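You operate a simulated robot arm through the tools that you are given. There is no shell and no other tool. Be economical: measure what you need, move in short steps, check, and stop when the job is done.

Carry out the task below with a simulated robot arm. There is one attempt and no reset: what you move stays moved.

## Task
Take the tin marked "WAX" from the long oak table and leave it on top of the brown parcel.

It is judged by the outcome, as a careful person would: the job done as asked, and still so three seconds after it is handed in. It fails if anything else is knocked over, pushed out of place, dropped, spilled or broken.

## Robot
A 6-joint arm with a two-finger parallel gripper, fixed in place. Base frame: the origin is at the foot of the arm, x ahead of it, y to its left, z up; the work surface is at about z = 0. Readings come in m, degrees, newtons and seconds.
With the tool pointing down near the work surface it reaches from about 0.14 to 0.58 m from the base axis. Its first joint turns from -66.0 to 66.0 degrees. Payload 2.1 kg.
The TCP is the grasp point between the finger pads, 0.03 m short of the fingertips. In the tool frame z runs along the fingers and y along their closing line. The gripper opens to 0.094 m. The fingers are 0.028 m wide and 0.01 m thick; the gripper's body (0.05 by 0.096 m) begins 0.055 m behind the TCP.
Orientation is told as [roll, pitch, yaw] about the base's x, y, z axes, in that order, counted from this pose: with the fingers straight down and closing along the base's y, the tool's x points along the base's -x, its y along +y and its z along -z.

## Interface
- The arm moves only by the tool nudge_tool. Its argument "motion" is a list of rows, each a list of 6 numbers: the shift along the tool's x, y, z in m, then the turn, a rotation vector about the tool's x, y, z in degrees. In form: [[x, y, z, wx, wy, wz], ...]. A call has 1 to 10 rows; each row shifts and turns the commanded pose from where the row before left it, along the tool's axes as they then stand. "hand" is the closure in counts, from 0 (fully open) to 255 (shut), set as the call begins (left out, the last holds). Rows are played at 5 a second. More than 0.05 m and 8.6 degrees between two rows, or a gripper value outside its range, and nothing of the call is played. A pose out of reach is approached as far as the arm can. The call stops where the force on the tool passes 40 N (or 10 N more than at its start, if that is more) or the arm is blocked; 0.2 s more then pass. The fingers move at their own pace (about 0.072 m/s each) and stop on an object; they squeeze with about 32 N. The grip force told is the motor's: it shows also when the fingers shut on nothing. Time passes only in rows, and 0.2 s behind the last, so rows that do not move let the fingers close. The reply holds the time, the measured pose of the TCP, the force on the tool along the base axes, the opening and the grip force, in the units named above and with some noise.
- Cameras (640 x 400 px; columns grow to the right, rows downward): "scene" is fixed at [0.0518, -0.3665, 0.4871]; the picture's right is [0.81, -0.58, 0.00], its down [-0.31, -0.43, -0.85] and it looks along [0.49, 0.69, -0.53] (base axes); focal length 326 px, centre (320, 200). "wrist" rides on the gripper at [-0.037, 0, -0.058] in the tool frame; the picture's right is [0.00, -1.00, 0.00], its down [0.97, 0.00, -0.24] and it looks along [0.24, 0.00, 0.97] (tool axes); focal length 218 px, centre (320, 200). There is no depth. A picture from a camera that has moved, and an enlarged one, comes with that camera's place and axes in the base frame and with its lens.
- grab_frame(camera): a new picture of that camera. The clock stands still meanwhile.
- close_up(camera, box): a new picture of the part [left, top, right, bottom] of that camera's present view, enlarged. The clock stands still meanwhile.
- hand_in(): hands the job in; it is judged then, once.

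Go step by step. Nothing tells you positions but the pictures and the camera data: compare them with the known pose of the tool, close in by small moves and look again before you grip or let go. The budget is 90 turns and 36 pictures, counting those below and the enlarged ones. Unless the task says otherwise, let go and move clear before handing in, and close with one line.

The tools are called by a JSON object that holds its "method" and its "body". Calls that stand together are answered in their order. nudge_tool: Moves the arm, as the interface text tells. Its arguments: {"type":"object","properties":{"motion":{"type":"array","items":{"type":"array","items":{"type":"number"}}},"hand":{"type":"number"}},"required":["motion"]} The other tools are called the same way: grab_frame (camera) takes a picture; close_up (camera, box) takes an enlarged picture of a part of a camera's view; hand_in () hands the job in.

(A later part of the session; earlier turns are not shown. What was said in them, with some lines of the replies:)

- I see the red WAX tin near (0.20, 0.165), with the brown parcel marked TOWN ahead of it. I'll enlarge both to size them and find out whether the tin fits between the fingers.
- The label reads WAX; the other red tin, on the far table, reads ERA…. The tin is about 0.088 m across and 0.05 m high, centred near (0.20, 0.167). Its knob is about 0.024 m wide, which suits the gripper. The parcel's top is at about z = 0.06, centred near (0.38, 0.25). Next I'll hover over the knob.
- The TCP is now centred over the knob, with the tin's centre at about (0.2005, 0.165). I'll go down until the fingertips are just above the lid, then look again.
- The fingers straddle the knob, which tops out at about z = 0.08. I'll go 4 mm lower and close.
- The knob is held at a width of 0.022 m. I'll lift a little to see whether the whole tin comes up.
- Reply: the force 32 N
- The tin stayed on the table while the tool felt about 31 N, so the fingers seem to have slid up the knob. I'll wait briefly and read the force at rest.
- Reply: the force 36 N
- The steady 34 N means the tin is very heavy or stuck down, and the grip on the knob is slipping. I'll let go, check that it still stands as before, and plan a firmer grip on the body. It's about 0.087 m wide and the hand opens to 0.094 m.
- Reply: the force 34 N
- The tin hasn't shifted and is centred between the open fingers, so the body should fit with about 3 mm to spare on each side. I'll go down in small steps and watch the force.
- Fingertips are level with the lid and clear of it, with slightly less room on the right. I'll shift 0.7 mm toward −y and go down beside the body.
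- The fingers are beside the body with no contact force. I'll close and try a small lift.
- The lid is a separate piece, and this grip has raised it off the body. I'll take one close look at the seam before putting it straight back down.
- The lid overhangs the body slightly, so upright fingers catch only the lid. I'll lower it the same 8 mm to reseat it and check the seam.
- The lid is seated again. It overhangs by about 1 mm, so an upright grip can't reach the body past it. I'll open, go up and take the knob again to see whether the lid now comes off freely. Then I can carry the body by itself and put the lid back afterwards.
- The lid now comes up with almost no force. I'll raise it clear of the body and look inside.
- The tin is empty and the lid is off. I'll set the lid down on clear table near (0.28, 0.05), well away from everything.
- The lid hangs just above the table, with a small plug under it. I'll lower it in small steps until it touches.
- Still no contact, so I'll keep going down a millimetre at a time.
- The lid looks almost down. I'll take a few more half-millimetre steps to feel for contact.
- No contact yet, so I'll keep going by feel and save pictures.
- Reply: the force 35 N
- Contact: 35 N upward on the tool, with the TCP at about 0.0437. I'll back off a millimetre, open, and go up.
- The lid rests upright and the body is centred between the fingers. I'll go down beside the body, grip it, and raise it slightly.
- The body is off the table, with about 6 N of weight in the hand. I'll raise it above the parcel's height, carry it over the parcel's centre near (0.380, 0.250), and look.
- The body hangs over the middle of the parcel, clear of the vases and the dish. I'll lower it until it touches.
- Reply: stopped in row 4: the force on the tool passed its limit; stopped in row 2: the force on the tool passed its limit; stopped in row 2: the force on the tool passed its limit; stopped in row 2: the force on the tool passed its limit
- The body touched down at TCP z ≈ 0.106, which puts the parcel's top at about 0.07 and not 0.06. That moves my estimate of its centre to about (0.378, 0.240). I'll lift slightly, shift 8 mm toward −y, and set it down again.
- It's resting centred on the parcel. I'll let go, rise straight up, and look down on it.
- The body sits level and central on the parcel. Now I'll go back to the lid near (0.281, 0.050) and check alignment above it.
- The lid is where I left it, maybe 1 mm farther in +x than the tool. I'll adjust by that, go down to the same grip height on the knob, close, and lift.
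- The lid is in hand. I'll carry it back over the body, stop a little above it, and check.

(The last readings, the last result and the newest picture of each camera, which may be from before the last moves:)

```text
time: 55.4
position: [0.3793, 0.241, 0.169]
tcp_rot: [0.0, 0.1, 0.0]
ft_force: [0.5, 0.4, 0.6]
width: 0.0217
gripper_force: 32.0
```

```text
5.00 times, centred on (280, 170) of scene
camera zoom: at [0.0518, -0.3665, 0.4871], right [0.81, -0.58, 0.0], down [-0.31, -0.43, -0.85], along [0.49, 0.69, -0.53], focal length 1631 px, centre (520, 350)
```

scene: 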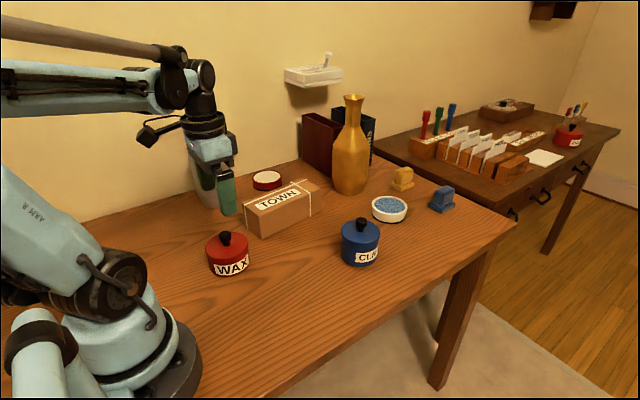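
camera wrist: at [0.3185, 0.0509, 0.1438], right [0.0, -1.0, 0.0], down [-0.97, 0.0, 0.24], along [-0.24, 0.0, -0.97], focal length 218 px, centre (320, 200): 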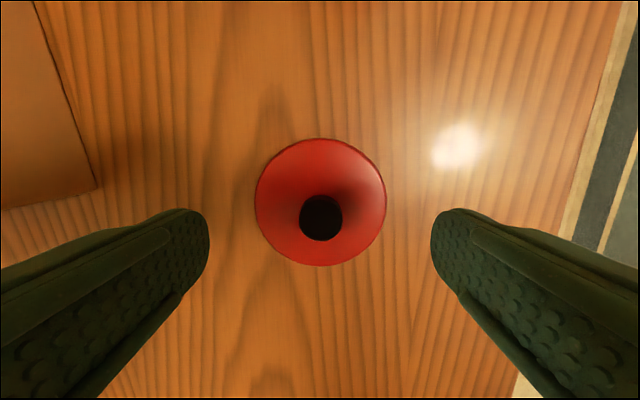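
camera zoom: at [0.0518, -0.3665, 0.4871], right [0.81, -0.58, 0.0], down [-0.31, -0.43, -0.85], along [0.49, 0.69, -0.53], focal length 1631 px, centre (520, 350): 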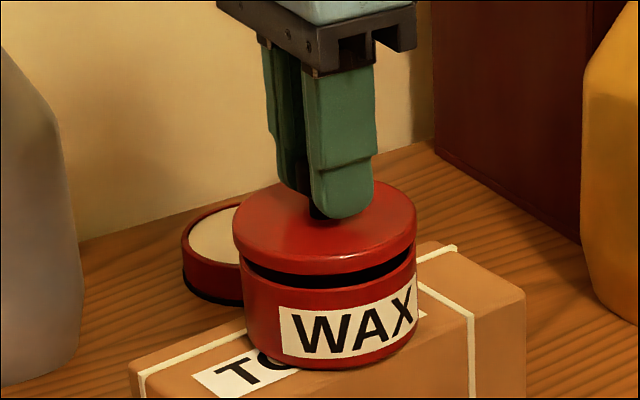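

The lid lines up over the body, with the gap looking just as it did when I first lifted it. I'll lower it in small steps and watch the force.

{"method": "nudge_tool", "body": {"motion": [[0, 0, 0.002, 0, 0, 0], [0, 0, 0.002, 0, 0, 0], [0, 0, 0.002, 0, 0, 0], [0, 0, 0, 0, 0, 0]]}}

{"method": "nudge_tool", "body": {"motion": [[0, 0, 0.001, 0, 0, 0], [0, 0, 0.001, 0, 0, 0], [0, 0, 0, 0, 0, 0]]}}

{"method": "nudge_tool", "body": {"motion": [[0, 0, 0.001, 0, 0, 0], [0, 0, 0, 0, 0, 0]]}}

```text
time: 56.4
position: [0.3793, 0.2398, 0.1628]
tcp_rot: [0.0, 0.0, 0.1]
ft_force: [0.3, -0.1, 0.0]
width: 0.0217
gripper_force: 32.0
```

```text
time: 57.2
position: [0.3792, 0.2413, 0.1613]
tcp_rot: [0.0, 0.1, 0.0]
ft_force: [0.8, 0.2, -0.3]
width: 0.0216
gripper_force: 32.1
```

```text
time: 57.8
position: [0.3796, 0.2409, 0.161]
tcp_rot: [-0.1, 0.1, -0.1]
ft_force: [-0.4, -0.2, -0.3]
width: 0.0213
gripper_force: 31.9
```

{"method": "nudge_tool", "body": {"motion": [[0, 0, 0.001, 0, 0, 0], [0, 0, 0, 0, 0, 0]]}}

{"method": "nudge_tool", "body": {"motion": [[0, 0, 0.001, 0, 0, 0], [0, 0, 0, 0, 0, 0]]}}

{"method": "nudge_tool", "body": {"motion": [[0, 0, 0.0007, 0, 0, 0], [0, 0, 0, 0, 0, 0]]}}

```text
time: 58.4
position: [0.3786, 0.2405, 0.1599]
tcp_rot: [0.0, 0.0, 0.0]
ft_force: [-0.4, 0.9, 0.4]
width: 0.0215
gripper_force: 32.1
```

```text
time: 59.0
position: [0.3796, 0.2415, 0.1597]
tcp_rot: [-0.1, 0.1, 0.0]
ft_force: [-0.5, 2.3, 34.0]
width: 0.0218
gripper_force: 32.0
```

```text
time: 59.6
position: [0.3778, 0.2406, 0.1597]
tcp_rot: [0.0, 0.0, 0.0]
ft_force: [4.5, 6.5, 34.1]
width: 0.0214
gripper_force: 31.4
```

Contact came at about 0.159, close to the seated height I expected. I'll ease off the pressure and check the seam before letting go.

{"method": "nudge_tool", "body": {"motion": [[0, 0, -0.0008, 0, 0, 0], [0, 0, 0, 0, 0, 0]]}}

{"method": "close_up", "body": {"camera": "scene", "box": [240, 130, 320, 210]}}

```text
time: 60.2
position: [0.3782, 0.2402, 0.1595]
tcp_rot: [-0.1, 0.0, 0.1]
ft_force: [5.5, 5.3, 11.0]
width: 0.0217
gripper_force: 32.2
```

```text
5.00 times, centred on (280, 170) of scene
camera zoom: at [0.0517, -0.3665, 0.4871], right [0.81, -0.58, 0.0], down [-0.31, -0.43, -0.85], along [0.49, 0.69, -0.53], focal length 1631 px, centre (520, 350)
```

zoom: 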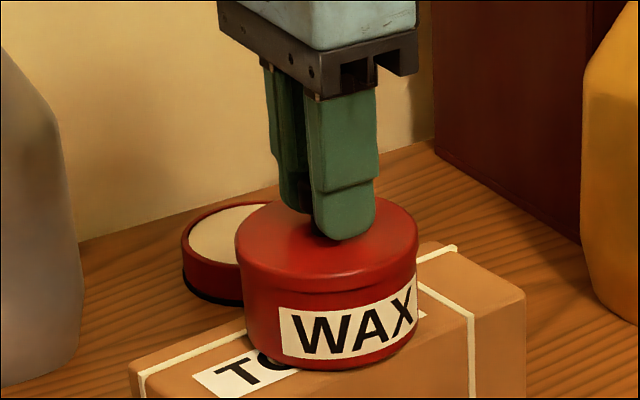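

The lid is seated with no gap. I'll ease off the last of the pressure, open and move clear.

{"method": "nudge_tool", "body": {"motion": [[0, 0, -0.0003, 0, 0, 0], [0, 0, 0, 0, 0, 0]]}}

{"method": "nudge_tool", "body": {"motion": [[0, 0, 0, 0, 0, 0], [0, 0, 0, 0, 0, 0], [0, 0, 0, 0, 0, 0], [0, 0, -0.015, 0, 0, 0], [0, 0, -0.03, 0, 0, 0], [0, 0, -0.04, 0, 0, 0], [0.03, -0.03, -0.02, 0, 0, 0], [0.03, -0.03, 0, 0, 0, 0], [0, 0, 0, 0, 0, 0]], "hand": 0}}

{"method": "grab_frame", "body": {"camera": "scene"}}

{"method": "close_up", "body": {"camera": "scene", "box": [220, 130, 340, 250]}}

```text
time: 60.8
position: [0.3799, 0.2411, 0.1592]
tcp_rot: [-0.1, 0.0, 0.0]
ft_force: [0.1, -0.9, 0.0]
width: 0.0216
gripper_force: 31.7
```

```text
time: 62.8
position: [0.319, 0.1807, 0.2661]
tcp_rot: [0.0, 0.0, -0.1]
ft_force: [-0.1, -0.8, 0.3]
width: 0.0942
gripper_force: 0.0
```

```text
1 pictures are left
```

scene: 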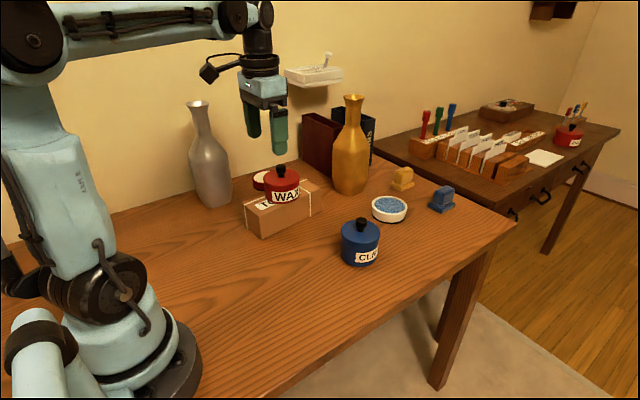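

```text
3.33 times, centred on (280, 190) of scene
camera zoom: at [0.0517, -0.3665, 0.4871], right [0.81, -0.58, 0.0], down [-0.31, -0.43, -0.85], along [0.49, 0.69, -0.53], focal length 1088 px, centre (453, 233)
```

zoom: 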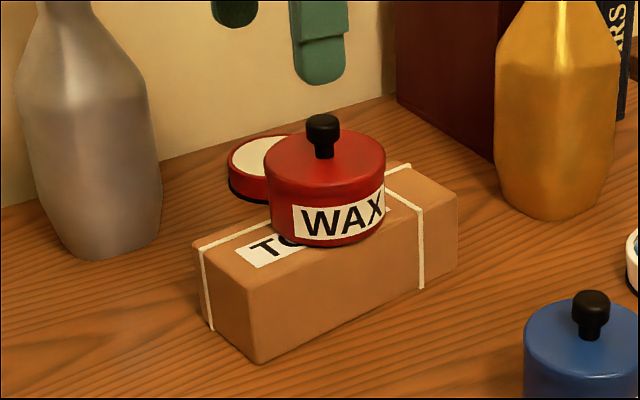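

The WAX tin stands on the parcel with its lid on, everything else is where it was, and the arm is clear. I'm handing in now.

{"method": "hand_in", "body": {}}

```text
The job is handed in.
```

The WAX tin is on top of the brown parcel with its lid back on; the lid came off as I lifted it, so I moved the tin and lid separately, and nothing else was disturbed.
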